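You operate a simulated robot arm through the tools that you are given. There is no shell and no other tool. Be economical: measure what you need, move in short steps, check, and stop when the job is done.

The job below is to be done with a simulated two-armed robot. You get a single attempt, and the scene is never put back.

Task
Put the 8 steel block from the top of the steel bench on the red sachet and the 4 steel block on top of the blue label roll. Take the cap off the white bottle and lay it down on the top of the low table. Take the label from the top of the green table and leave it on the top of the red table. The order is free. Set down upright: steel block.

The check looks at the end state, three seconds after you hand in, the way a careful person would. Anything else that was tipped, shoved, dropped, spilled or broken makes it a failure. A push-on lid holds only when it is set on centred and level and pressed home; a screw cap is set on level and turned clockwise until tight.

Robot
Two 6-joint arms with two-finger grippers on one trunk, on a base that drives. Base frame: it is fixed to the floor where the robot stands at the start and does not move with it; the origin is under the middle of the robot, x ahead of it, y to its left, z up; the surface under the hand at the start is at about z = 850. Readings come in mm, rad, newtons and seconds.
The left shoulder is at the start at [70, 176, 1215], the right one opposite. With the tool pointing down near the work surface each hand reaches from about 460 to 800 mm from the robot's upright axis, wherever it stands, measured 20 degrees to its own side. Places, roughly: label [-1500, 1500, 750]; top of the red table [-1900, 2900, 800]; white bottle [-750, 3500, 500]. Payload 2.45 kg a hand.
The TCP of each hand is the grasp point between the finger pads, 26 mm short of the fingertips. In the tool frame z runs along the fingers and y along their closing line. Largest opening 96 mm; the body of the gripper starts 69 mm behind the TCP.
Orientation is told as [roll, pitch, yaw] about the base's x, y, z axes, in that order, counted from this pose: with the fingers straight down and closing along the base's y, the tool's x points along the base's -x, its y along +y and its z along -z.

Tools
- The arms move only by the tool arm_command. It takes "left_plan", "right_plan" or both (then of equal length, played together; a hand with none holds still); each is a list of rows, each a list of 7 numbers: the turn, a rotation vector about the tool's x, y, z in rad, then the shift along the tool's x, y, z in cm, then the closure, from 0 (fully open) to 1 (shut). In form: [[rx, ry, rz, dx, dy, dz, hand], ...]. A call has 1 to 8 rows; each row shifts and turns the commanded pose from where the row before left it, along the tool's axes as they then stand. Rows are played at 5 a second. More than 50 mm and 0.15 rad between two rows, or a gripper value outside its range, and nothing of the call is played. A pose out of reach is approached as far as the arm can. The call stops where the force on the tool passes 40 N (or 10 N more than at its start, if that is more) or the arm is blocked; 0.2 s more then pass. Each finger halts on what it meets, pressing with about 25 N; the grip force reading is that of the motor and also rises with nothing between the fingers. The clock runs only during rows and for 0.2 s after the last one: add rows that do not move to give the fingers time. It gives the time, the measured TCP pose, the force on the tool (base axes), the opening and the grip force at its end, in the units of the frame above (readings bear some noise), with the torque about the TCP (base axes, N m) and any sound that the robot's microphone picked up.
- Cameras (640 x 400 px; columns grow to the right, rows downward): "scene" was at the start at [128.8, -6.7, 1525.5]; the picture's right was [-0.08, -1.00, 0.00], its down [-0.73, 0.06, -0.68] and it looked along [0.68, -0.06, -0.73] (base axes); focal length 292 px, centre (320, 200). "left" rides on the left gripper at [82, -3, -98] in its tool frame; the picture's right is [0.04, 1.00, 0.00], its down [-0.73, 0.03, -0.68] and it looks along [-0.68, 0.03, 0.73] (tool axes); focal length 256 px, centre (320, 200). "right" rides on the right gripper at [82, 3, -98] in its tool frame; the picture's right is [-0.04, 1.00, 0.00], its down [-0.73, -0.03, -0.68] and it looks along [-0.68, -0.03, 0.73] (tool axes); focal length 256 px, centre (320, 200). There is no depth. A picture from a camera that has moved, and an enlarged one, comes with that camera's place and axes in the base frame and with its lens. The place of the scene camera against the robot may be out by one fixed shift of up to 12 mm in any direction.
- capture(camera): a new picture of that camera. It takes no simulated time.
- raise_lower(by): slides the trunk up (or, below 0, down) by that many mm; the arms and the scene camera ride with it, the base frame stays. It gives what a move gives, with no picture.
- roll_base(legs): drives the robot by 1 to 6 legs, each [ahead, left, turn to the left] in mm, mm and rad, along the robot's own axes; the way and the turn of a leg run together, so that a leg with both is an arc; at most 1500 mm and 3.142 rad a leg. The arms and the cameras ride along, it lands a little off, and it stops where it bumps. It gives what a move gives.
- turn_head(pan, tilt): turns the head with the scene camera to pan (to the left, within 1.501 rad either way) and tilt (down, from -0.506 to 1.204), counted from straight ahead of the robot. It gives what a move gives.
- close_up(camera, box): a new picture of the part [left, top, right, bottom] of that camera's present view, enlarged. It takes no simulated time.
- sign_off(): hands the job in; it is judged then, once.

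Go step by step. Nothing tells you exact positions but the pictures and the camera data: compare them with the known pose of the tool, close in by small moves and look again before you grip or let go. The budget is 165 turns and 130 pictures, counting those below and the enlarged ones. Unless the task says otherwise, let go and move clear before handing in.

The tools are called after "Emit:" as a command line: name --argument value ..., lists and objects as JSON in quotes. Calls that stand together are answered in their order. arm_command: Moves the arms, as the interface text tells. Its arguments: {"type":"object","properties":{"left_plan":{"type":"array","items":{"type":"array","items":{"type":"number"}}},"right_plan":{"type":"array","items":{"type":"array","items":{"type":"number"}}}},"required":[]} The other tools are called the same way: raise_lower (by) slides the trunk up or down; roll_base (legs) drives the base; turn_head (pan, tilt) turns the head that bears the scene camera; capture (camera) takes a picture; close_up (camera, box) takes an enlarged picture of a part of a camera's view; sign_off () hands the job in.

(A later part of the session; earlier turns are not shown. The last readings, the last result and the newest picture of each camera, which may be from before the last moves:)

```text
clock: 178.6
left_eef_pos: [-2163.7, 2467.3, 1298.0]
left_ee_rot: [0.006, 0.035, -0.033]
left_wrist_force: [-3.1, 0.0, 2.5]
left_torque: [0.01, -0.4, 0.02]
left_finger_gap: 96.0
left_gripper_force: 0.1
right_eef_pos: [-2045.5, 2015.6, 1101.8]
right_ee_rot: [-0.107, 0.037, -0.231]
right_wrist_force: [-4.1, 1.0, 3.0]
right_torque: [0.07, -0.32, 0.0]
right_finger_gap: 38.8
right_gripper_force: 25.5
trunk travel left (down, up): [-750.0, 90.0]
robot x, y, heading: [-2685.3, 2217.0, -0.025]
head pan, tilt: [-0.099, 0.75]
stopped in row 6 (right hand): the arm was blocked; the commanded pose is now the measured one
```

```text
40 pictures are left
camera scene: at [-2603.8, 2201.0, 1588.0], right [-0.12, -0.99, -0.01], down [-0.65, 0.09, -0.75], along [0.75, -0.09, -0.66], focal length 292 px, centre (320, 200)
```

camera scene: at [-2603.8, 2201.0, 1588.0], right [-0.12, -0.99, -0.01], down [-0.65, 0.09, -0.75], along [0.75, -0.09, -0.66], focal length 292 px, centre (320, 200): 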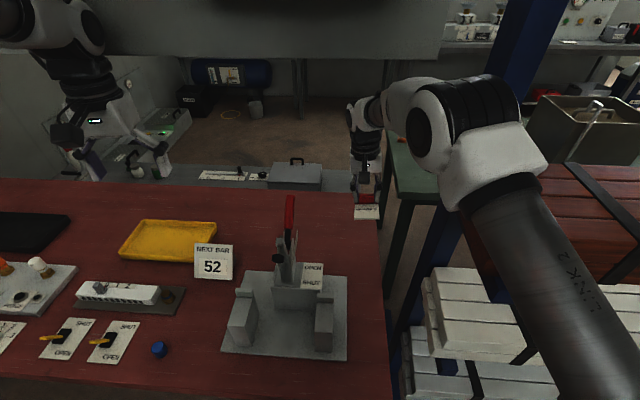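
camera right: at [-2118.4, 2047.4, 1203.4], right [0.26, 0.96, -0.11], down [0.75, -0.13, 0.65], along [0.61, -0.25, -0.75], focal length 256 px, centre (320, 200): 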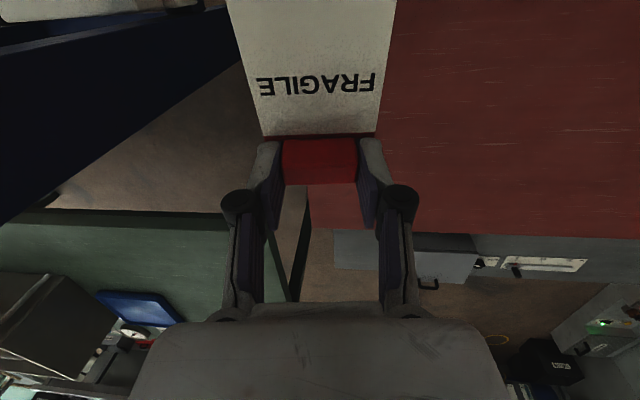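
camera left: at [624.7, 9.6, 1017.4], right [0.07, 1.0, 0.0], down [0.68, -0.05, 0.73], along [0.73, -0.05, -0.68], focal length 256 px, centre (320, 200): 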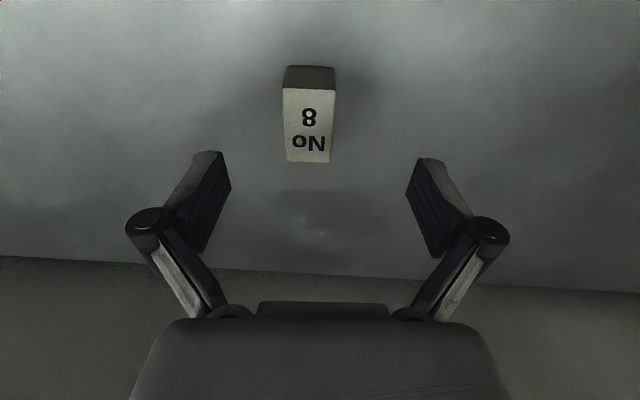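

The robot tilted slightly: the right elbow seems to have met the rack's blue upright. I retract the hand along the same path at once.

Emit:
arm_command --right_plan '[[0, 0, 0, 3, -0.8, -1, 1], [0, 0, 0, 4, -1, -1.5, 1], [0, 0, 0, 4, -1, -1.5, 1], [0, 0, 0, 4, -1, -1.5, 1], [0, 0, 0, 4, -1, -1.5, 1], [0, 0, 0, 0, 0, 0, 1]]'

Emit:
capture --camera "scene"

```text
clock: 179.0
left_eef_pos: [-2148.8, 2466.7, 1287.4]
left_ee_rot: [0.008, 0.034, -0.027]
left_wrist_force: [-0.3, -0.5, 0.2]
left_torque: [0.02, -0.01, -0.01]
left_finger_gap: 96.1
left_gripper_force: 0.1
right_eef_pos: [-2019.4, 2035.8, 1103.3]
right_ee_rot: [-0.062, -0.032, -0.201]
right_wrist_force: [-0.1, 2.4, -2.3]
right_torque: [-0.16, -0.03, -0.02]
right_finger_gap: 38.9
right_gripper_force: 25.5
trunk travel left (down, up): [-750.0, 90.0]
robot x, y, heading: [-2685.0, 2214.6, -0.022]
head pan, tilt: [-0.099, 0.75]
stopped in row 1 (right hand): the arm was blocked; the commanded pose is now the measured one
```

```text
39 pictures are left
camera scene: at [-2584.2, 2199.0, 1583.6], right [-0.12, -0.99, -0.01], down [-0.66, 0.08, -0.75], along [0.74, -0.09, -0.67], focal length 292 px, centre (320, 200)
```

scene: 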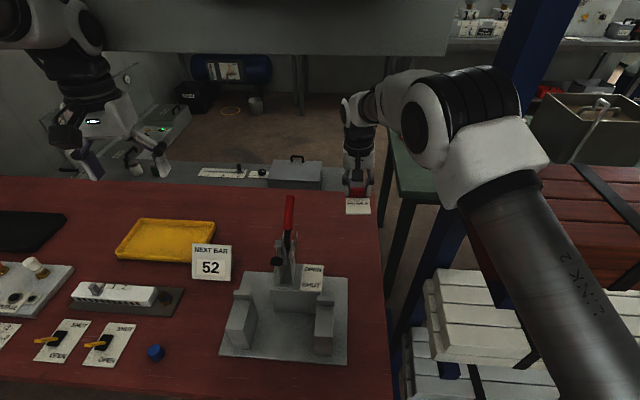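

An overhead panel hangs at about z=1485 near x=-2210, so a raised elbow has most likely caught on it and tilted the robot slightly. Lowering the trunk should free it.

Emit:
raise_lower --by -60

Emit:
capture --camera "scene"

```text
clock: 180.0
left_eef_pos: [-2118.4, 2466.5, 1214.4]
left_ee_rot: [0.003, 0.057, -0.034]
left_wrist_force: [3.7, -0.3, 10.5]
left_torque: [-0.01, 0.22, -0.01]
left_finger_gap: 95.8
left_gripper_force: 0.0
right_eef_pos: [-1995.9, 2032.5, 1032.6]
right_ee_rot: [-0.067, -0.016, -0.209]
right_wrist_force: [-0.4, -0.4, -0.1]
right_torque: [-0.01, -0.02, -0.02]
right_finger_gap: 38.8
right_gripper_force: 25.7
trunk travel left (down, up): [-690.0, 150.0]
robot x, y, heading: [-2674.8, 2211.6, -0.033]
head pan, tilt: [-0.099, 0.75]
```

```text
38 pictures are left
camera scene: at [-2541.7, 2201.0, 1519.6], right [-0.13, -0.99, 0.0], down [-0.68, 0.09, -0.73], along [0.72, -0.09, -0.68], focal length 292 px, centre (320, 200)
```

scene: 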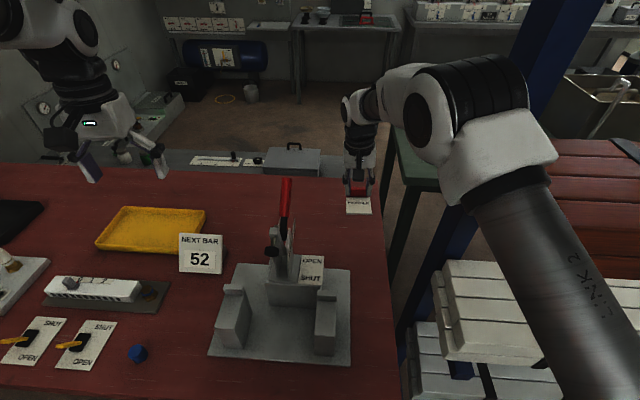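

The robot is upright again and free. I correct the hand's orientation, so that the label is level, and nudge it to the free spot.

Emit:
arm_command --right_plan '[[-0.03, -0.09, 0, -1, 0.5, 0, 1], [-0.037, -0.085, -0.03, -1, 0.6, 0.1, 1], [0, 0, 0, -0.9, 0.5, 0.15, 1], [0, 0, 0, 0, 0, 0, 1], [0, 0, 0, 0, 0, 0, 1]]'

Emit:
capture --camera "right"

```text
clock: 181.2
left_eef_pos: [-2125.2, 2468.2, 1217.4]
left_ee_rot: [0.0, 0.05, -0.031]
left_wrist_force: [1.2, 0.2, 0.0]
left_torque: [0.01, 0.02, -0.02]
left_finger_gap: 95.9
left_gripper_force: 0.1
right_eef_pos: [-1970.4, 2044.2, 1035.6]
right_ee_rot: [-0.005, -0.196, -0.167]
right_wrist_force: [-0.5, 0.8, 0.4]
right_torque: [0.03, -0.01, 0.03]
right_finger_gap: 38.9
right_gripper_force: 24.9
trunk travel left (down, up): [-690.0, 150.0]
robot x, y, heading: [-2680.6, 2212.8, -0.028]
head pan, tilt: [-0.099, 0.75]
```

```text
37 pictures are left
camera right: at [-2066.7, 2064.9, 1117.7], right [0.21, 0.98, 0.0], down [0.58, -0.12, 0.81], along [0.79, -0.17, -0.59], focal length 256 px, centre (320, 200)
```

right: 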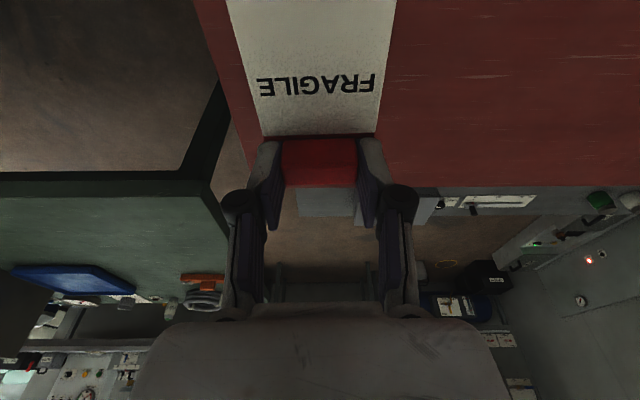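

The label is level over free table. Lowering in steps.

Emit:
arm_command --right_plan '[[0, 0, 0, 0.64, 0, 3.27, 1], [0, 0, 0, 0.64, 0, 3.27, 1], [0, 0, 0, 0.39, 0, 1.96, 1], [0, 0, 0, 0, 0, 0, 1], [0, 0, 0, 0, 0, 0, 1]]'

Emit:
capture --camera "right"

Emit:
capture --camera "scene"

```text
clock: 182.4
left_eef_pos: [-2125.4, 2468.8, 1218.0]
left_ee_rot: [0.001, 0.051, -0.032]
left_wrist_force: [-0.1, -0.2, -0.1]
left_torque: [-0.03, 0.01, -0.01]
left_finger_gap: 95.9
left_gripper_force: 0.0
right_eef_pos: [-1970.7, 2044.4, 948.4]
right_ee_rot: [-0.006, -0.197, -0.17]
right_wrist_force: [0.6, 0.3, -0.7]
right_torque: [0.0, 0.01, 0.03]
right_finger_gap: 38.7
right_gripper_force: 25.5
trunk travel left (down, up): [-690.0, 150.0]
robot x, y, heading: [-2678.0, 2215.3, -0.026]
head pan, tilt: [-0.099, 0.75]
```

```text
36 pictures are left
camera right: at [-2067.5, 2063.9, 1029.9], right [0.21, 0.98, 0.0], down [0.58, -0.13, 0.81], along [0.79, -0.17, -0.59], focal length 256 px, centre (320, 200)
```

right: 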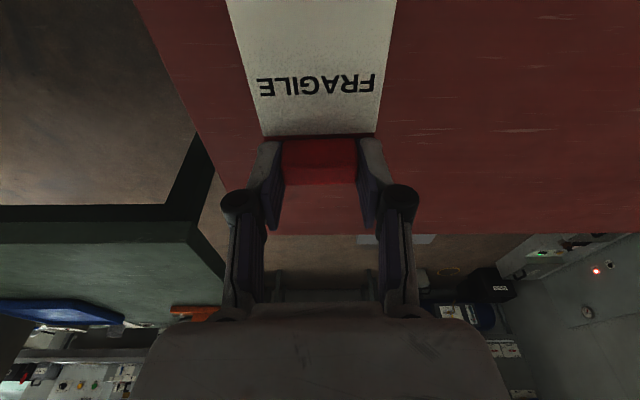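

```text
35 pictures are left
camera scene: at [-2549.4, 2202.2, 1520.8], right [-0.13, -0.99, 0.0], down [-0.68, 0.09, -0.73], along [0.73, -0.09, -0.68], focal length 292 px, centre (320, 200)
```

scene: 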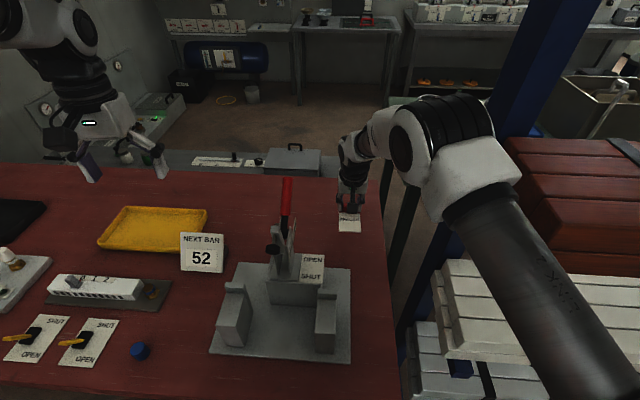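

The red table's top works out at about z=835. Lowering to 890, then small steps to contact.

Emit:
arm_command --right_plan '[[0, 0, 0, 0.58, 0, 2.95, 1], [0, 0, 0, 0.49, 0, 2.45, 1], [0, 0, 0, 0.1, 0, 0.4, 1], [0, 0, 0, 0.08, 0, 0.4, 1], [0, 0, 0, 0, 0, 0, 1]]'

```text
clock: 183.6
left_eef_pos: [-2126.4, 2469.3, 1218.1]
left_ee_rot: [0.001, 0.05, -0.03]
left_wrist_force: [-0.2, -0.1, -0.1]
left_torque: [0.0, -0.04, -0.03]
left_finger_gap: 96.1
left_gripper_force: 0.1
right_eef_pos: [-1968.7, 2044.7, 885.8]
right_ee_rot: [-0.006, -0.195, -0.171]
right_wrist_force: [0.5, -0.2, -0.9]
right_torque: [0.01, -0.05, 0.0]
right_finger_gap: 39.0
right_gripper_force: 25.0
trunk travel left (down, up): [-690.0, 150.0]
robot x, y, heading: [-2680.9, 2213.0, -0.029]
head pan, tilt: [-0.099, 0.75]
```

Emit:
arm_command --right_plan '[[0, 0, 0, 0.08, 0, 0.39, 1], [0, 0, 0, 0.08, 0, 0.39, 1], [0, 0, 0, 0.04, 0, 0.2, 1], [0, 0, 0, 0, 0, 0, 1]]'

Emit:
capture --camera "right"

```text
clock: 184.4
left_eef_pos: [-2126.9, 2467.5, 1217.2]
left_ee_rot: [0.002, 0.052, -0.032]
left_wrist_force: [0.2, -0.2, -0.1]
left_torque: [-0.01, 0.02, 0.02]
left_finger_gap: 95.9
left_gripper_force: 0.0
right_eef_pos: [-1967.0, 2043.7, 882.4]
right_ee_rot: [-0.003, -0.201, -0.171]
right_wrist_force: [0.3, 0.7, 4.6]
right_torque: [-0.02, 0.0, 0.0]
right_finger_gap: 38.8
right_gripper_force: 25.0
trunk travel left (down, up): [-690.0, 150.0]
robot x, y, heading: [-2680.3, 2208.7, -0.027]
head pan, tilt: [-0.099, 0.75]
stopped in row 3 (right hand): the force on the tool passed its limit at 45 N (the readings are from after the stop); the commanded pose is now the measured one
```

```text
34 pictures are left
camera right: at [-2065.8, 2064.6, 963.0], right [0.21, 0.98, 0.0], down [0.57, -0.12, 0.81], along [0.79, -0.17, -0.58], focal length 256 px, centre (320, 200)
```

right: 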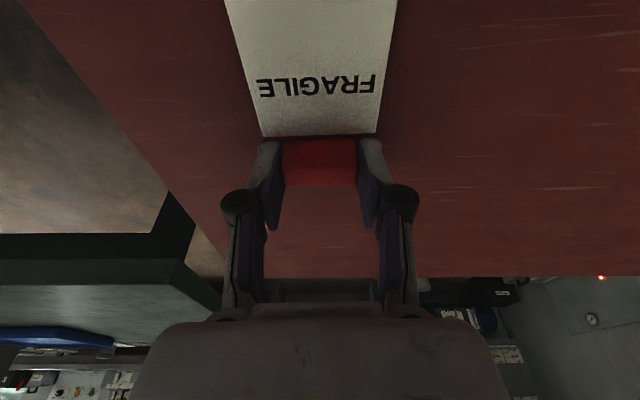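

The label is on the table. I open and back off upward.

Emit:
arm_command --right_plan '[[0, 0, 0, 0, 0, 0, 0.4], [0, 0, 0, 0, 0, 0, 0.25], [0, 0, 0, 0, 0, 0, 0.25], [0, 0, 0, -0.4, 0, -2, 0.25], [0, 0, 0, -0.8, 0, -4, 0.25], [0, 0, 0, -0.8, 0, -4, 0.25], [0, 0, 0, -0.4, 0, -2, 0.25], [0, 0, 0, 0, 0, 0, 0.25]]'

Emit:
capture --camera "right"

Emit:
capture --camera "scene"

```text
clock: 186.2
left_eef_pos: [-2125.0, 2466.4, 1216.8]
left_ee_rot: [0.004, 0.054, -0.033]
left_wrist_force: [0.3, 0.3, 1.5]
left_torque: [0.05, 0.0, -0.01]
left_finger_gap: 96.1
left_gripper_force: 0.1
right_eef_pos: [-1968.5, 2043.0, 1002.1]
right_ee_rot: [-0.002, -0.201, -0.171]
right_wrist_force: [0.6, -0.1, 0.0]
right_torque: [0.0, 0.01, -0.02]
right_finger_gap: 71.9
right_gripper_force: 0.2
trunk travel left (down, up): [-690.0, 150.0]
robot x, y, heading: [-2677.2, 2215.2, -0.027]
head pan, tilt: [-0.099, 0.75]
```

```text
33 pictures are left
camera right: at [-2065.8, 2063.4, 1083.6], right [0.21, 0.98, 0.0], down [0.57, -0.13, 0.81], along [0.79, -0.17, -0.59], focal length 256 px, centre (320, 200)
```

right: 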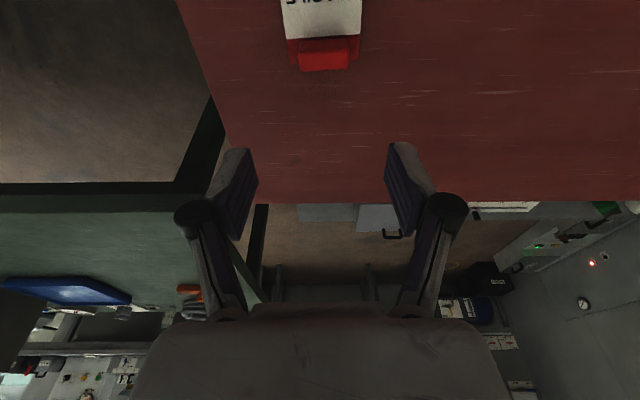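

```text
32 pictures are left
camera scene: at [-2548.2, 2201.0, 1520.8], right [-0.13, -0.99, 0.0], down [-0.68, 0.09, -0.73], along [0.72, -0.09, -0.68], focal length 292 px, centre (320, 200)
```

scene: 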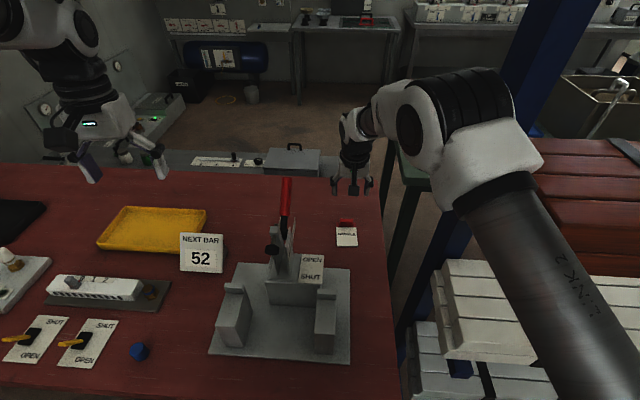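

The label lies on the red table and the other items are undisturbed. I back straight out at this height before folding the arm, so the elbow stays under the overhead panel.

Emit:
roll_base --legs '[[-580, 0, 0]]'

Emit:
arm_command --right_plan '[[0, 0, 0, 4, -1, -2.5, 0], [0, 0.05, 0, 4, -1, -2.5, 0], [0, 0.05, 0, 4, -1, -2.5, 0], [0, 0.05, 0, 4, -1, -2.5, 0], [0, 0.05, 0, 4, -1, -2, 0], [0, 0, 0, 4, -1, 0, 0], [0, 0, 0, 3, 0, 0, 0], [0, 0, 0, 0, 0, 0, 0]]'

Emit:
capture --camera "scene"

```text
clock: 189.5
left_eef_pos: [-2704.6, 2484.0, 1216.1]
left_ee_rot: [0.002, 0.053, -0.032]
left_wrist_force: [0.8, 0.3, 0.5]
left_torque: [0.0, 0.03, 0.0]
left_finger_gap: 96.2
left_gripper_force: 0.0
right_eef_pos: [-2548.6, 2058.9, 1001.7]
right_ee_rot: [-0.003, -0.199, -0.17]
right_wrist_force: [-1.5, -0.2, 0.2]
right_torque: [-0.04, -0.04, 0.03]
right_finger_gap: 72.0
right_gripper_force: 0.0
trunk travel left (down, up): [-690.0, 150.0]
robot x, y, heading: [-3258.7, 2227.6, -0.033]
head pan, tilt: [-0.099, 0.75]
```

```text
clock: 191.3
left_eef_pos: [-2704.3, 2483.2, 1215.9]
left_ee_rot: [0.004, 0.053, -0.034]
left_wrist_force: [0.6, -0.4, 0.1]
left_torque: [0.0, 0.03, -0.01]
left_finger_gap: 96.0
left_gripper_force: 0.0
right_eef_pos: [-2840.5, 2049.6, 1092.8]
right_ee_rot: [0.018, 0.007, -0.178]
right_wrist_force: [-0.4, -0.1, 0.2]
right_torque: [0.0, 0.01, -0.02]
right_finger_gap: 96.1
right_gripper_force: 0.1
trunk travel left (down, up): [-690.0, 150.0]
robot x, y, heading: [-3262.2, 2230.5, -0.031]
head pan, tilt: [-0.099, 0.75]
```

```text
31 pictures are left
camera scene: at [-3128.1, 2217.2, 1520.8], right [-0.13, -0.99, 0.0], down [-0.68, 0.09, -0.73], along [0.72, -0.09, -0.68], focal length 292 px, centre (320, 200)
```

scene: 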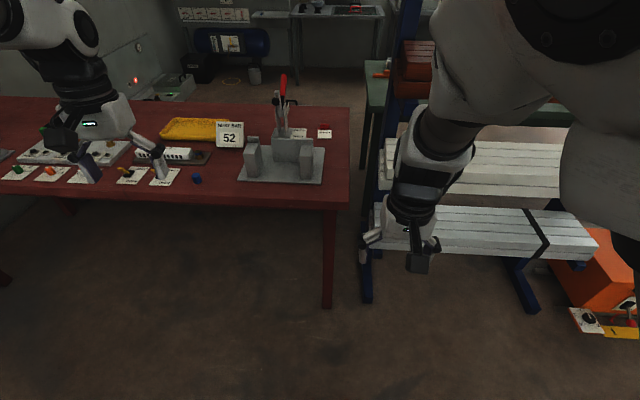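

Now back south, through the passage and to the east side.

Emit:
roll_base --legs '[[0, 0, -1.54], [1500, 0, 0], [1500, 0, 0], [110, 0, 0], [0, 0, 1.57]]'

Emit:
turn_head --pan 0.0 --tilt 0.4

Emit:
capture --camera "scene"

```text
clock: 214.1
left_eef_pos: [-2729.1, -606.1, 1215.5]
left_ee_rot: [0.003, 0.055, 0.008]
left_wrist_force: [0.4, -1.4, -0.6]
left_torque: [-0.03, 0.01, 0.01]
left_finger_gap: 96.1
left_gripper_force: 0.0
right_eef_pos: [-2845.0, -1043.6, 1093.8]
right_ee_rot: [0.019, 0.006, -0.14]
right_wrist_force: [0.1, -0.6, -0.1]
right_torque: [0.04, -0.04, 0.06]
right_finger_gap: 95.9
right_gripper_force: 0.1
trunk travel left (down, up): [-690.0, 150.0]
robot x, y, heading: [-3274.5, -880.3, 0.013]
head pan, tilt: [-0.099, 0.75]
```

```text
clock: 215.0
left_eef_pos: [-2729.4, -604.5, 1216.6]
left_ee_rot: [0.004, 0.054, 0.008]
left_wrist_force: [-0.7, 0.1, -0.8]
left_torque: [-0.03, -0.02, 0.0]
left_finger_gap: 96.2
left_gripper_force: 0.0
right_eef_pos: [-2845.5, -1044.0, 1094.7]
right_ee_rot: [0.02, 0.004, -0.141]
right_wrist_force: [-0.6, 0.4, 0.7]
right_torque: [-0.03, 0.01, -0.02]
right_finger_gap: 95.9
right_gripper_force: 0.0
trunk travel left (down, up): [-690.0, 150.0]
robot x, y, heading: [-3273.4, -879.6, 0.01]
head pan, tilt: [0.0, 0.4]
```

```text
30 pictures are left
camera scene: at [-3131.4, -878.9, 1551.9], right [0.01, -1.0, 0.0], down [-0.39, 0.0, -0.92], along [0.92, 0.01, -0.39], focal length 292 px, centre (320, 200)
```

scene: 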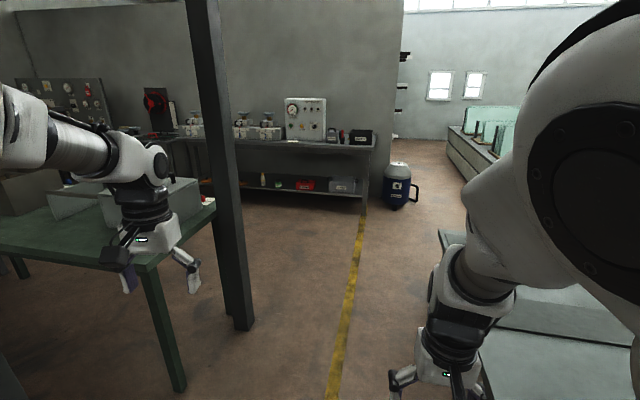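

The way is clear. Driving east and then turning north.

Emit:
roll_base --legs '[[1400, -80, 0], [1400, 0, 0], [0, 0, 1.56], [1400, 0, 0], [1000, 0, 0]]'

Emit:
turn_head --pan 0.05 --tilt 0.45

Emit:
capture --camera "scene"

```text
clock: 243.6
left_eef_pos: [-850.6, 1971.5, 1216.8]
left_ee_rot: [0.004, 0.053, 1.607]
left_wrist_force: [0.5, -0.8, 0.4]
left_torque: [-0.05, 0.04, 0.02]
left_finger_gap: 96.0
left_gripper_force: 0.0
right_eef_pos: [-409.4, 1868.4, 1094.0]
right_ee_rot: [0.02, 0.003, 1.461]
right_wrist_force: [-1.0, -0.2, -0.8]
right_torque: [0.01, -0.01, -0.03]
right_finger_gap: 96.3
right_gripper_force: 0.0
trunk travel left (down, up): [-690.0, 150.0]
robot x, y, heading: [-560.3, 1436.8, 1.609]
head pan, tilt: [0.0, 0.4]
```

```text
clock: 244.2
left_eef_pos: [-851.8, 1973.2, 1216.8]
left_ee_rot: [0.004, 0.055, 1.608]
left_wrist_force: [0.2, 0.2, -0.3]
left_torque: [-0.01, -0.01, -0.01]
left_finger_gap: 95.7
left_gripper_force: 0.1
right_eef_pos: [-408.4, 1868.3, 1094.2]
right_ee_rot: [0.02, 0.003, 1.459]
right_wrist_force: [-0.1, 0.5, 0.4]
right_torque: [0.01, 0.01, 0.03]
right_finger_gap: 96.2
right_gripper_force: 0.1
trunk travel left (down, up): [-690.0, 150.0]
robot x, y, heading: [-561.4, 1436.6, 1.615]
head pan, tilt: [0.051, 0.45]
```

```text
29 pictures are left
camera scene: at [-571.9, 1577.8, 1547.3], right [1.0, 0.09, 0.0], down [0.04, -0.43, -0.9], along [-0.08, 0.9, -0.44], focal length 292 px, centre (320, 200)
```

scene: 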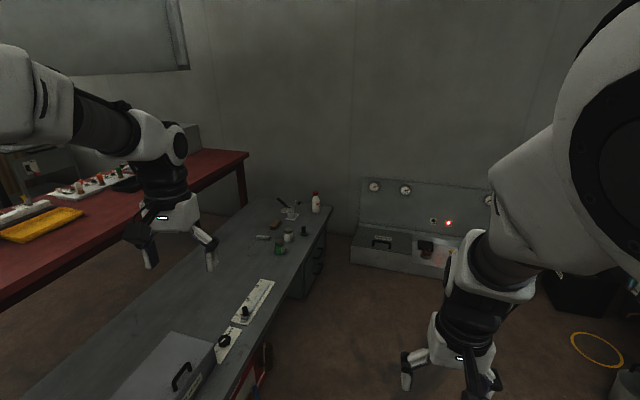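

The white bottle with a red cap stands at the far end of the low table, near (-790,3655). I'll drive closer, facing it.

Emit:
roll_base --legs '[[1450, -150, 0], [120, -20, 0], [0, 0, 0.4]]'

Emit:
turn_head --pan 0.05 --tilt 0.9

Emit:
capture --camera "scene"

```text
clock: 253.7
left_eef_pos: [-918.2, 3422.0, 1216.8]
left_ee_rot: [0.003, 0.055, 2.003]
left_wrist_force: [-0.4, -0.5, 0.4]
left_torque: [0.01, -0.04, 0.02]
left_finger_gap: 95.7
left_gripper_force: 0.1
right_eef_pos: [-471.5, 3495.9, 1093.2]
right_ee_rot: [0.021, 0.004, 1.857]
right_wrist_force: [-0.7, -0.1, -0.4]
right_torque: [0.0, 0.0, -0.02]
right_finger_gap: 95.8
right_gripper_force: 0.0
trunk travel left (down, up): [-690.0, 150.0]
robot x, y, heading: [-441.7, 3039.9, 2.008]
head pan, tilt: [0.051, 0.45]
```

```text
clock: 254.6
left_eef_pos: [-920.3, 3421.2, 1217.5]
left_ee_rot: [0.004, 0.055, 2.004]
left_wrist_force: [0.0, 0.2, 0.4]
left_torque: [0.02, 0.01, 0.03]
left_finger_gap: 95.8
left_gripper_force: 0.1
right_eef_pos: [-471.0, 3495.6, 1092.9]
right_ee_rot: [0.02, 0.004, 1.855]
right_wrist_force: [0.0, -0.5, -0.4]
right_torque: [-0.01, 0.02, 0.0]
right_finger_gap: 95.9
right_gripper_force: 0.0
trunk travel left (down, up): [-690.0, 150.0]
robot x, y, heading: [-448.0, 3035.5, 2.008]
head pan, tilt: [0.051, 0.901]
```

```text
28 pictures are left
camera scene: at [-501.7, 3151.0, 1509.0], right [0.88, 0.47, 0.0], down [0.37, -0.69, -0.62], along [-0.29, 0.55, -0.78], focal length 292 px, centre (320, 200)
```

scene: 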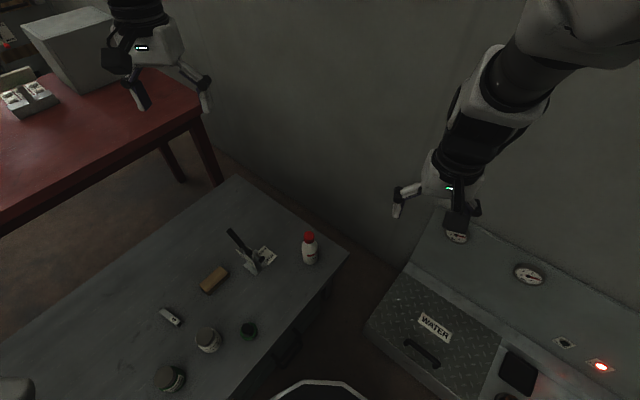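

The bottle is ahead at (310,248). Zooming in on it.

Emit:
close_up --camera "scene" --box '[220, 215, 360, 300]'

```text
4.57 times, centred on (290, 258) of scene
camera zoom: at [-501.7, 3151.0, 1509.0], right [0.88, 0.47, 0.0], down [0.37, -0.69, -0.62], along [-0.29, 0.55, -0.78], focal length 1336 px, centre (457, -63)
```

zoom: 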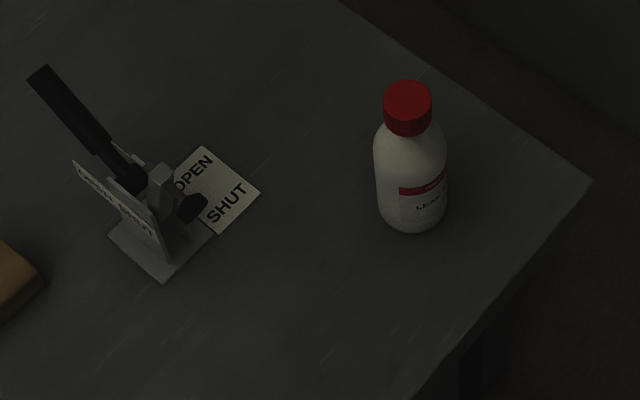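

The bottle is at about (-787,3615), with a lever device just left of it and free space on its right. Plan: the right hand holds the body from the right side, the left hand unscrews the cap from above. Lowering the trunk and measuring with the wrist cameras.

Emit:
raise_lower --by -250

Emit:
capture --camera "right"

Emit:
capture --camera "left"

```text
clock: 257.1
left_eef_pos: [-918.6, 3420.4, 966.5]
left_ee_rot: [0.003, 0.054, 2.004]
left_wrist_force: [-0.3, 0.3, 0.0]
left_torque: [-0.01, 0.02, 0.0]
left_finger_gap: 96.1
left_gripper_force: 0.1
right_eef_pos: [-470.8, 3495.6, 844.1]
right_ee_rot: [0.02, 0.003, 1.855]
right_wrist_force: [-0.5, -0.3, 0.0]
right_torque: [0.01, 0.01, 0.0]
right_finger_gap: 95.8
right_gripper_force: 0.2
trunk travel left (down, up): [-440.0, 400.0]
robot x, y, heading: [-443.3, 3039.5, 2.004]
head pan, tilt: [0.051, 0.901]
```

```text
26 pictures are left
camera right: at [-449.9, 3417.5, 943.9], right [-0.97, -0.24, 0.02], down [-0.16, 0.72, 0.68], along [-0.18, 0.65, -0.74], focal length 256 px, centre (320, 200)
```

right: 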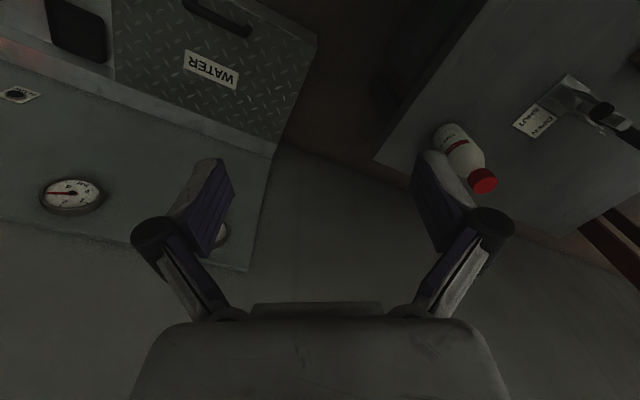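

```text
25 pictures are left
camera left: at [-884.9, 3353.9, 1067.7], right [-0.89, -0.45, 0.01], down [-0.35, 0.69, 0.64], along [-0.29, 0.57, -0.77], focal length 256 px, centre (320, 200)
```

left: 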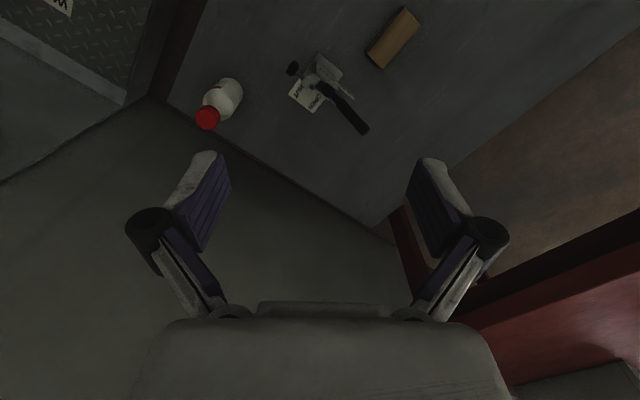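

Triangulated: cap top at (-786,3606,616), table top z≈468, body about 54 mm wide. I'll tilt the right hand to point forward-down and hold the body from the robot's side, leaving the cap to the left hand.

Emit:
arm_command --right_plan '[[0, 0, -0.149, 0, 0, 0, 0], [0, 0, 0, -2.5, 2.1, 2.9, 0], [0, 0, 0, -2.5, 2.1, 2.9, 0], [0, 0, 0, -2.5, 2.1, 2.9, 0], [0, 0, 0, -2.5, 2.1, 2.9, 0], [0, 0, 0, -2.5, 2.1, 2.9, 0], [0, -0.15, 0, 0, 0, 0, 0], [0, -0.15, 0, 0, 0, 0, 0]]'

Emit:
arm_command --right_plan '[[0, -0.15, 0, 0, 0, 0, 0], [0, -0.15, 0, 0, 0, 0, 0], [0, -0.15, 0, 0, 0, 0, 0], [0, -0.15, 0, 0, 0, 0, 0], [0, 0, 0, 0, 0, 0, 0]]'

Emit:
capture --camera "right"

```text
clock: 258.9
left_eef_pos: [-918.7, 3421.3, 966.7]
left_ee_rot: [0.005, 0.053, 2.003]
left_wrist_force: [-0.3, -0.1, 0.9]
left_torque: [0.0, 0.03, 0.01]
left_finger_gap: 96.1
left_gripper_force: 0.2
right_eef_pos: [-576.2, 3611.2, 683.8]
right_ee_rot: [0.047, -0.261, 1.965]
right_wrist_force: [0.6, -0.1, -0.2]
right_torque: [0.02, 0.01, 0.01]
right_finger_gap: 96.2
right_gripper_force: 0.2
right hand out of reach, approached as far as the arm can: row 3, 4, 5, 6, 7, 8
trunk travel left (down, up): [-440.0, 400.0]
robot x, y, heading: [-441.4, 3039.7, 2.008]
head pan, tilt: [0.051, 0.901]
```

```text
clock: 260.1
left_eef_pos: [-919.0, 3421.1, 967.6]
left_ee_rot: [0.003, 0.055, 2.004]
left_wrist_force: [-0.5, 0.1, 0.1]
left_torque: [-0.02, 0.02, 0.01]
left_finger_gap: 96.1
left_gripper_force: 0.2
right_eef_pos: [-569.7, 3631.1, 698.2]
right_ee_rot: [0.114, -0.59, 1.932]
right_wrist_force: [-0.8, 0.7, -0.1]
right_torque: [0.0, -0.03, 0.02]
right_finger_gap: 96.0
right_gripper_force: 0.0
right hand out of reach, approached as far as the arm can: row 1, 2, 3, 4
trunk travel left (down, up): [-440.0, 400.0]
robot x, y, heading: [-443.7, 3040.7, 2.007]
head pan, tilt: [0.051, 0.901]
```

```text
24 pictures are left
camera right: at [-519.5, 3518.4, 735.5], right [-0.92, -0.38, 0.12], down [0.02, 0.26, 0.97], along [-0.39, 0.89, -0.23], focal length 256 px, centre (320, 200)
```

right: 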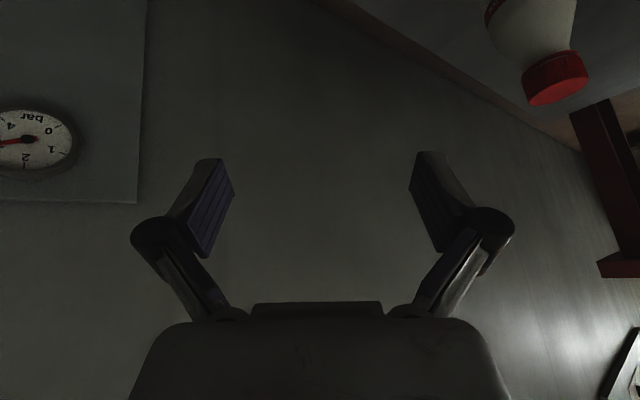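

The tilted pose is too cramped with the shoulder this low. I'll raise the trunk 120 mm and let the arm settle.

Emit:
raise_lower --by 120

Emit:
arm_command --right_plan '[[0, 0, 0, 1.5, 0, 1.2, 0], [0, 0, 0, 1.5, 0, 1.2, 0], [0, 0, 0, 1.5, 0, 1.2, 0], [0, 0, 0, 0, 0, 0, 0], [0, 0, 0, 0, 0, 0, 0]]'

```text
clock: 261.6
left_eef_pos: [-919.6, 3421.3, 1086.8]
left_ee_rot: [0.002, 0.053, 2.005]
left_wrist_force: [-0.1, -0.4, 0.0]
left_torque: [0.02, 0.01, 0.04]
left_finger_gap: 96.0
left_gripper_force: 0.0
right_eef_pos: [-571.1, 3634.7, 826.9]
right_ee_rot: [0.117, -0.604, 1.925]
right_wrist_force: [-0.5, -0.1, 0.3]
right_torque: [-0.01, 0.02, -0.02]
right_finger_gap: 96.0
right_gripper_force: 0.0
trunk travel left (down, up): [-560.0, 280.0]
robot x, y, heading: [-445.8, 3036.3, 2.005]
head pan, tilt: [0.051, 0.901]
```

```text
clock: 262.9
left_eef_pos: [-919.9, 3422.4, 1086.4]
left_ee_rot: [0.004, 0.053, 2.004]
left_wrist_force: [0.5, 0.0, -0.5]
left_torque: [0.0, -0.03, -0.01]
left_finger_gap: 96.1
left_gripper_force: 0.1
right_eef_pos: [-576.0, 3630.9, 815.4]
right_ee_rot: [0.127, -0.6, 1.933]
right_wrist_force: [-0.2, -0.7, -0.6]
right_torque: [-0.02, 0.02, -0.03]
right_finger_gap: 96.2
right_gripper_force: 0.0
right hand out of reach, approached as far as the arm can: row 1, 2, 3
trunk travel left (down, up): [-560.0, 280.0]
robot x, y, heading: [-444.2, 3038.1, 2.007]
head pan, tilt: [0.051, 0.901]
```

That forward tilt hits a wrist limit. Instead I'll hold the bottle from its right side: first undo the tilt, then yaw the right hand by 90°.

Emit:
arm_command --right_plan '[[0, 0.15, 0, 0, 0, 0, 0], [0, 0.15, 0, 0, 0, 0, 0], [0, 0.15, 0, 0, 0, 0, 0], [0, 0.15, 0, 0, 0, 0, 0], [0, 0.15, 0, 0, 0, 0, 0], [0, 0.15, 0, 0, 0, 0, 0], [0, 0, 0, 0, 0, 0, 0], [0, 0, 0, 0, 0, 0, 0]]'

Emit:
arm_command --right_plan '[[0, 0, -0.143, 0, 0, 0, 0], [0, 0, -0.143, 0, 0, 0, 0], [0, 0, -0.143, 0, 0, 0, 0], [0, 0, -0.143, 0, 0, 0, 0], [0, 0, -0.143, 0, 0, 0, 0], [0, 0, -0.143, 0, 0, 0, 0], [0, 0, -0.143, 0, 0, 0, 0], [0, 0, -0.143, 0, 0, 0, 0]]'

```text
clock: 264.6
left_eef_pos: [-920.3, 3421.0, 1086.9]
left_ee_rot: [0.004, 0.054, 2.004]
left_wrist_force: [-0.6, -0.1, 0.1]
left_torque: [-0.03, 0.01, 0.02]
left_finger_gap: 95.9
left_gripper_force: 0.1
right_eef_pos: [-586.2, 3624.1, 814.9]
right_ee_rot: [0.093, 0.232, 2.057]
right_wrist_force: [-0.3, -0.5, -1.1]
right_torque: [0.03, 0.04, 0.02]
right_finger_gap: 95.9
right_gripper_force: 0.1
right hand out of reach, approached as far as the arm can: row 3
trunk travel left (down, up): [-560.0, 280.0]
robot x, y, heading: [-444.6, 3037.8, 2.007]
head pan, tilt: [0.051, 0.901]
```

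```text
clock: 266.4
left_eef_pos: [-919.0, 3420.9, 1087.6]
left_ee_rot: [0.003, 0.053, 2.004]
left_wrist_force: [0.1, 0.1, 1.0]
left_torque: [-0.02, 0.01, 0.01]
left_finger_gap: 95.8
left_gripper_force: 0.0
right_eef_pos: [-586.4, 3623.6, 815.7]
right_ee_rot: [0.246, 0.011, -3.089]
right_wrist_force: [-0.6, 0.7, 0.9]
right_torque: [0.05, 0.03, 0.0]
right_finger_gap: 95.9
right_gripper_force: 0.1
trunk travel left (down, up): [-560.0, 280.0]
robot x, y, heading: [-445.4, 3038.7, 2.008]
head pan, tilt: [0.051, 0.901]
```

The pose carried some leftover tilt; I'll level it, finish the yaw, and begin tilting the fingers to the left.

Emit:
arm_command --right_plan '[[0.123, 0, 0, 0, 0, 0, 0], [0.123, 0, 0, 0, 0, 0, 0], [0, 0, -0.127, 0, 0, 0, 0], [0, 0, -0.127, 0, 0, 0, 0], [0, 0, -0.127, 0, 0, 0, 0], [0, -0.15, 0, 0, 0, 0, 0], [0, -0.15, 0, 0, 0, 0, 0], [0, -0.15, 0, 0, 0, 0, 0]]'

Emit:
arm_command --right_plan '[[0, -0.15, 0, 0, 0, 0, 0], [0, -0.15, 0, 0, 0, 0, 0], [0, -0.15, 0, 0, 0, 0, 0], [0, 0, 0, 0, 0, 0, 0]]'

Emit:
capture --camera "right"

Emit:
capture --camera "scene"

```text
clock: 268.2
left_eef_pos: [-917.5, 3421.8, 1085.8]
left_ee_rot: [0.006, 0.055, 2.004]
left_wrist_force: [-0.4, 1.0, 0.3]
left_torque: [0.01, 0.03, 0.0]
left_finger_gap: 96.0
left_gripper_force: 0.1
right_eef_pos: [-586.9, 3623.3, 814.7]
right_ee_rot: [0.007, -0.441, -2.713]
right_wrist_force: [0.1, 0.2, -1.4]
right_torque: [-0.01, -0.02, 0.03]
right_finger_gap: 96.2
right_gripper_force: 0.2
trunk travel left (down, up): [-560.0, 280.0]
robot x, y, heading: [-441.9, 3038.3, 2.002]
head pan, tilt: [0.051, 0.901]
```

```text
clock: 269.2
left_eef_pos: [-919.5, 3420.0, 1086.0]
left_ee_rot: [0.004, 0.054, 2.005]
left_wrist_force: [0.1, 0.6, -0.6]
left_torque: [0.02, 0.01, -0.01]
left_finger_gap: 96.0
left_gripper_force: 0.0
right_eef_pos: [-585.4, 3622.9, 814.5]
right_ee_rot: [0.01, -0.89, -2.717]
right_wrist_force: [-0.2, -0.6, 0.2]
right_torque: [-0.03, -0.01, 0.0]
right_finger_gap: 96.3
right_gripper_force: 0.1
trunk travel left (down, up): [-560.0, 280.0]
robot x, y, heading: [-443.2, 3037.9, 2.004]
head pan, tilt: [0.051, 0.901]
```

```text
23 pictures are left
camera right: at [-469.2, 3673.4, 814.2], right [0.39, -0.92, 0.04], down [0.05, 0.06, 1.0], along [-0.92, -0.39, 0.07], focal length 256 px, centre (320, 200)
```

right: 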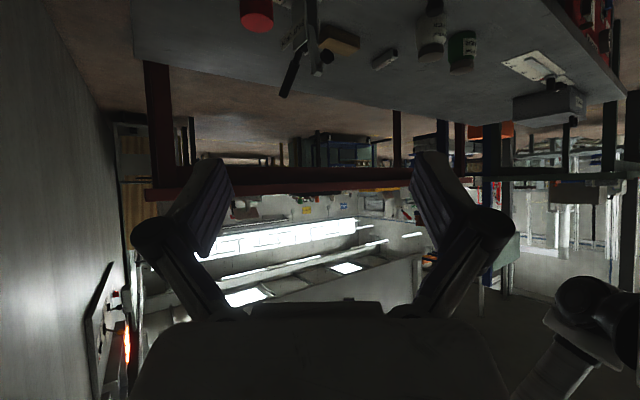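

```text
22 pictures are left
camera scene: at [-502.0, 3150.6, 1379.0], right [0.88, 0.47, 0.0], down [0.37, -0.69, -0.62], along [-0.29, 0.55, -0.78], focal length 292 px, centre (320, 200)
```

scene: 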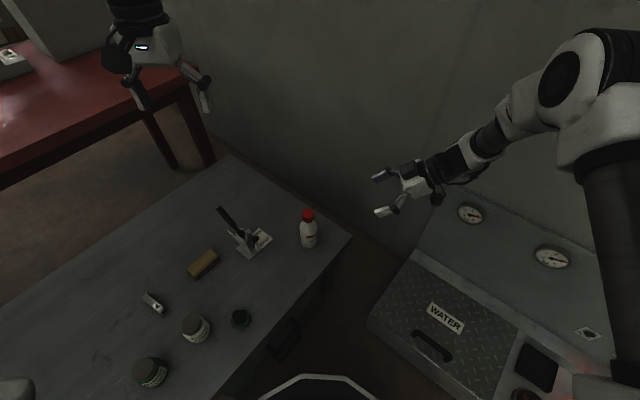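

The side pose works. I move forward and down to beside the bottle, about 120 mm to its right.

Emit:
arm_command --right_plan '[[0, 0, 0, 2.63, -0.96, 3.42, 0], [0, 0, 0, 2.63, -0.96, 3.42, 0], [0, 0, 0, 2.63, -0.96, 3.42, 0], [0, 0, 0, 2.63, -0.96, 3.42, 0], [0, 0, 0, 2.63, -0.96, 3.42, 0], [0, 0, 0, 2.63, -0.96, 3.42, 0], [0, 0, 0, 2.63, -0.96, 3.42, 0], [0, 0, 0, 0, 0, 0, 0]]'

Emit:
capture --camera "right"

```text
clock: 271.1
left_eef_pos: [-919.7, 3421.7, 1086.8]
left_ee_rot: [0.003, 0.053, 2.002]
left_wrist_force: [-0.8, -0.5, -1.2]
left_torque: [-0.02, 0.02, -0.02]
left_finger_gap: 95.9
left_gripper_force: 0.0
right_eef_pos: [-658.1, 3638.5, 547.9]
right_ee_rot: [0.011, -0.89, -2.722]
right_wrist_force: [-0.2, 0.6, 0.3]
right_torque: [0.0, -0.03, -0.06]
right_finger_gap: 96.2
right_gripper_force: 0.1
right hand out of reach, approached as far as the arm can: row 6, 7
trunk travel left (down, up): [-560.0, 280.0]
robot x, y, heading: [-444.3, 3040.4, 2.012]
head pan, tilt: [0.051, 0.901]
```

```text
21 pictures are left
camera right: at [-540.3, 3688.4, 547.8], right [0.39, -0.92, 0.04], down [0.04, 0.06, 1.0], along [-0.92, -0.39, 0.06], focal length 256 px, centre (320, 200)
```

right: 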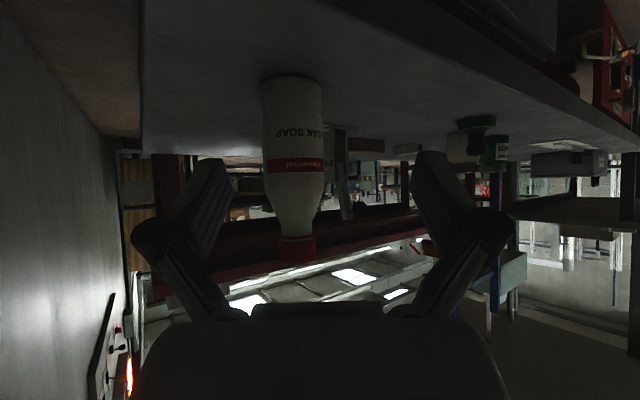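

An excellent side view: the body is cylindrical up to about z=540. I lower the trunk 35 mm, align laterally and go closer.

Emit:
raise_lower --by -35

Emit:
arm_command --right_plan '[[0, 0, 0, -1.26, -1.4, 1.55, 0], [0, 0, 0, -1.26, -1.4, 1.55, 0], [0, 0, 0, -1.26, 0, 1.55, 0], [0, 0, 0, 0, 0, 0, 0]]'

Emit:
capture --camera "right"

```text
clock: 271.8
left_eef_pos: [-919.1, 3421.2, 1051.8]
left_ee_rot: [0.003, 0.053, 2.003]
left_wrist_force: [0.1, 0.7, -0.6]
left_torque: [0.0, 0.0, -0.03]
left_finger_gap: 95.9
left_gripper_force: 0.0
right_eef_pos: [-657.9, 3637.8, 512.4]
right_ee_rot: [0.011, -0.889, -2.719]
right_wrist_force: [-0.1, -0.4, 0.4]
right_torque: [-0.01, 0.0, 0.0]
right_finger_gap: 96.0
right_gripper_force: 0.1
trunk travel left (down, up): [-525.0, 315.0]
robot x, y, heading: [-442.6, 3038.0, 2.007]
head pan, tilt: [0.051, 0.901]
```

```text
clock: 272.8
left_eef_pos: [-918.4, 3421.1, 1051.6]
left_ee_rot: [0.004, 0.055, 2.003]
left_wrist_force: [0.1, 0.3, 0.8]
left_torque: [-0.01, 0.03, -0.01]
left_finger_gap: 96.0
left_gripper_force: 0.1
right_eef_pos: [-703.4, 3620.1, 523.5]
right_ee_rot: [0.009, -0.889, -2.719]
right_wrist_force: [0.3, 0.1, -0.3]
right_torque: [0.0, 0.0, -0.02]
right_finger_gap: 95.9
right_gripper_force: 0.1
right hand out of reach, approached as far as the arm can: row 1, 2
trunk travel left (down, up): [-525.0, 315.0]
robot x, y, heading: [-445.8, 3036.4, 2.005]
head pan, tilt: [0.051, 0.901]
```

```text
20 pictures are left
camera right: at [-586.4, 3670.0, 524.2], right [0.39, -0.92, 0.04], down [0.04, 0.06, 1.0], along [-0.92, -0.39, 0.06], focal length 256 px, centre (320, 200)
```

right: 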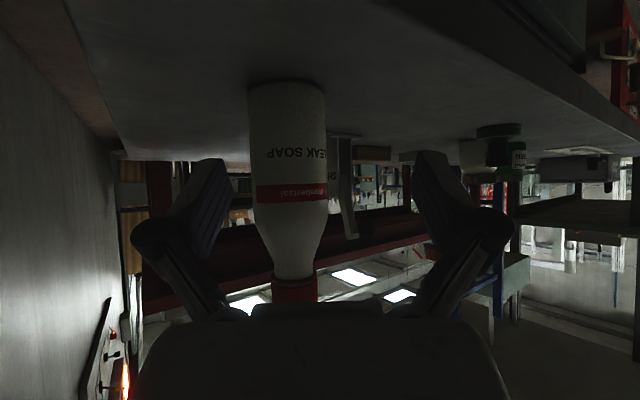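

The right arm runs out of forward reach by about 3 cm. I'll roll the base ~6 cm parallel to the table edge to gain it.

Emit:
roll_base --legs '[[47, -38, 0]]'

Emit:
capture --camera "right"

```text
clock: 273.8
left_eef_pos: [-904.6, 3481.5, 1049.4]
left_ee_rot: [0.004, 0.052, 2.004]
left_wrist_force: [0.2, 0.3, 0.5]
left_torque: [-0.06, 0.01, 0.03]
left_finger_gap: 96.1
left_gripper_force: 0.0
right_eef_pos: [-688.3, 3678.9, 523.7]
right_ee_rot: [0.012, -0.889, -2.72]
right_wrist_force: [0.0, 0.3, 0.6]
right_torque: [-0.01, 0.04, 0.02]
right_finger_gap: 96.2
right_gripper_force: 0.1
trunk travel left (down, up): [-525.0, 315.0]
robot x, y, heading: [-429.6, 3098.0, 2.007]
head pan, tilt: [0.051, 0.901]
```

```text
19 pictures are left
camera right: at [-571.0, 3729.1, 523.3], right [0.39, -0.92, 0.04], down [0.04, 0.06, 1.0], along [-0.92, -0.39, 0.06], focal length 256 px, centre (320, 200)
```

right: 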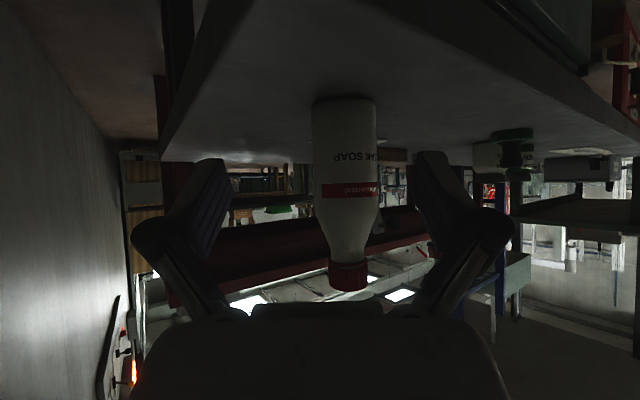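

Now the bottle is 21 mm to the other side; I correct and advance around the body.

Emit:
arm_command --right_plan '[[0, 0, 0, 0, 2.1, 0, 0], [0, 0, 0, -1.85, 0, 2.28, 0], [0, 0, 0, -1.85, 0, 2.28, 0], [0, 0, 0, -1.85, 0, 2.28, 0], [0, 0, 0, -1.85, 0, 2.28, 0], [0, 0, 0, 0, 0, 0, 0]]'

Emit:
capture --camera "right"

```text
clock: 275.2
left_eef_pos: [-904.1, 3479.3, 1052.6]
left_ee_rot: [0.003, 0.053, 2.004]
left_wrist_force: [0.4, 0.6, -0.7]
left_torque: [-0.03, 0.02, -0.01]
left_finger_gap: 96.0
left_gripper_force: 0.0
right_eef_pos: [-777.1, 3608.2, 524.8]
right_ee_rot: [0.013, -0.889, -2.718]
right_wrist_force: [-0.2, 0.1, 0.1]
right_torque: [0.0, 0.03, -0.01]
right_finger_gap: 95.9
right_gripper_force: 0.1
right hand out of reach, approached as far as the arm can: row 5
trunk travel left (down, up): [-525.0, 315.0]
robot x, y, heading: [-431.9, 3096.9, 2.008]
head pan, tilt: [0.051, 0.901]
```

```text
18 pictures are left
camera right: at [-658.8, 3658.1, 523.8], right [0.39, -0.92, 0.04], down [0.04, 0.06, 1.0], along [-0.92, -0.39, 0.06], focal length 256 px, centre (320, 200)
```

right: 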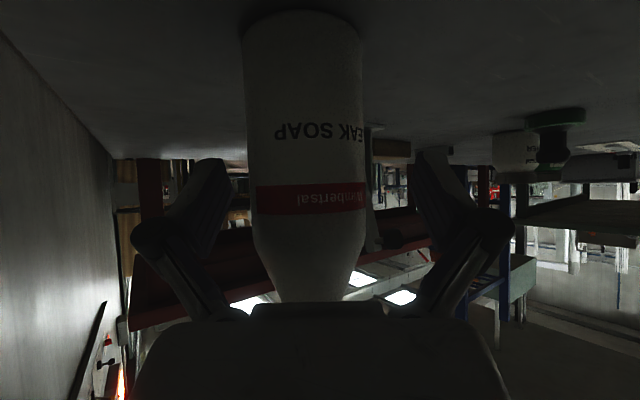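

The hand surrounds the body; the bottle is 8 mm off-centre. Correcting, then closing gently.

Emit:
arm_command --right_plan '[[0, 0, 0, 0, -0.8, 0, 0], [0, 0, 0, 0, 0, 0, 0], [0, 0, 0, 0, 0, 0, 0.25], [0, 0, 0, 0, 0, 0, 0.3]]'

Emit:
capture --camera "right"

```text
clock: 276.2
left_eef_pos: [-904.0, 3479.2, 1051.4]
left_ee_rot: [0.003, 0.055, 2.004]
left_wrist_force: [1.0, 1.0, 0.2]
left_torque: [0.04, 0.0, -0.01]
left_finger_gap: 95.7
left_gripper_force: 0.0
right_eef_pos: [-772.7, 3614.9, 526.3]
right_ee_rot: [0.01, -0.887, -2.719]
right_wrist_force: [-0.2, -0.1, -0.7]
right_torque: [0.03, -0.02, -0.02]
right_finger_gap: 67.0
right_gripper_force: 0.1
right hand out of reach, approached as far as the arm can: row 1
trunk travel left (down, up): [-525.0, 315.0]
robot x, y, heading: [-430.2, 3096.6, 2.012]
head pan, tilt: [0.051, 0.901]
```

```text
17 pictures are left
camera right: at [-655.5, 3664.2, 525.9], right [0.39, -0.92, 0.04], down [0.04, 0.06, 1.0], along [-0.92, -0.39, 0.06], focal length 256 px, centre (320, 200)
```

right: 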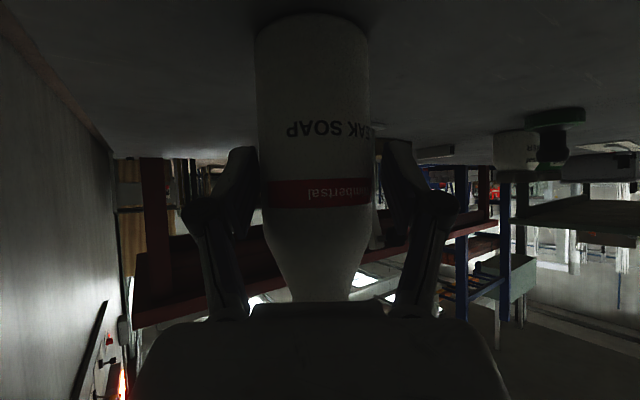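

Nearly centred with 67 mm opening. Closing to hold the body.

Emit:
arm_command --right_plan '[[0, 0, 0, 0, 0, 0, 0.38], [0, 0, 0, 0, 0, 0, 0.45], [0, 0, 0, 0, 0, 0, 1], [0, 0, 0, 0, 0, 0, 1], [0, 0, 0, 0, 0, 0, 1]]'

Emit:
turn_head --pan 0.1 --tilt 0.9

Emit:
close_up --camera "scene" --box '[220, 150, 420, 300]'

```text
clock: 277.4
left_eef_pos: [-903.9, 3479.2, 1051.8]
left_ee_rot: [0.004, 0.055, 2.002]
left_wrist_force: [-0.1, 0.8, 0.2]
left_torque: [-0.01, -0.01, 0.0]
left_finger_gap: 95.7
left_gripper_force: 0.0
right_eef_pos: [-772.7, 3613.6, 524.8]
right_ee_rot: [0.008, -0.886, -2.719]
right_wrist_force: [-0.3, 1.9, 2.1]
right_torque: [0.06, 0.03, -0.01]
right_finger_gap: 58.6
right_gripper_force: 25.0
trunk travel left (down, up): [-525.0, 315.0]
robot x, y, heading: [-428.9, 3098.3, 2.006]
head pan, tilt: [0.051, 0.901]
```

```text
clock: 278.0
left_eef_pos: [-904.5, 3479.2, 1052.9]
left_ee_rot: [0.004, 0.053, 2.002]
left_wrist_force: [0.6, -0.6, 0.1]
left_torque: [0.02, 0.0, -0.06]
left_finger_gap: 96.0
left_gripper_force: 0.1
right_eef_pos: [-772.3, 3613.7, 525.9]
right_ee_rot: [0.009, -0.887, -2.719]
right_wrist_force: [-1.0, 2.3, 3.3]
right_torque: [0.03, -0.01, -0.06]
right_finger_gap: 59.1
right_gripper_force: 24.9
trunk travel left (down, up): [-525.0, 315.0]
robot x, y, heading: [-428.1, 3098.4, 2.006]
head pan, tilt: [0.099, 0.901]
```

```text
2.67 times, centred on (320, 225) of scene
camera zoom: at [-489.4, 3207.5, 1344.0], right [0.86, 0.51, 0.0], down [0.4, -0.67, -0.62], along [-0.32, 0.53, -0.78], focal length 780 px, centre (320, 133)
```

zoom: 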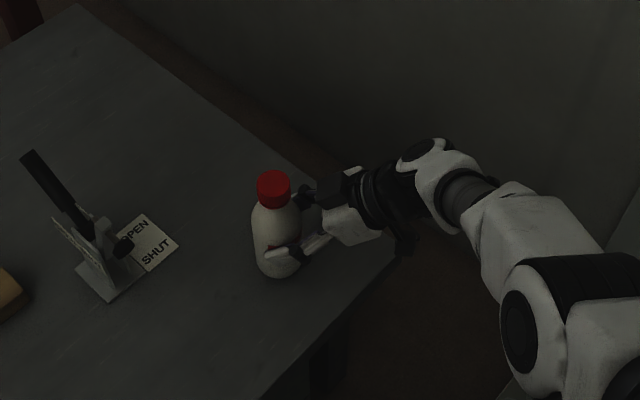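

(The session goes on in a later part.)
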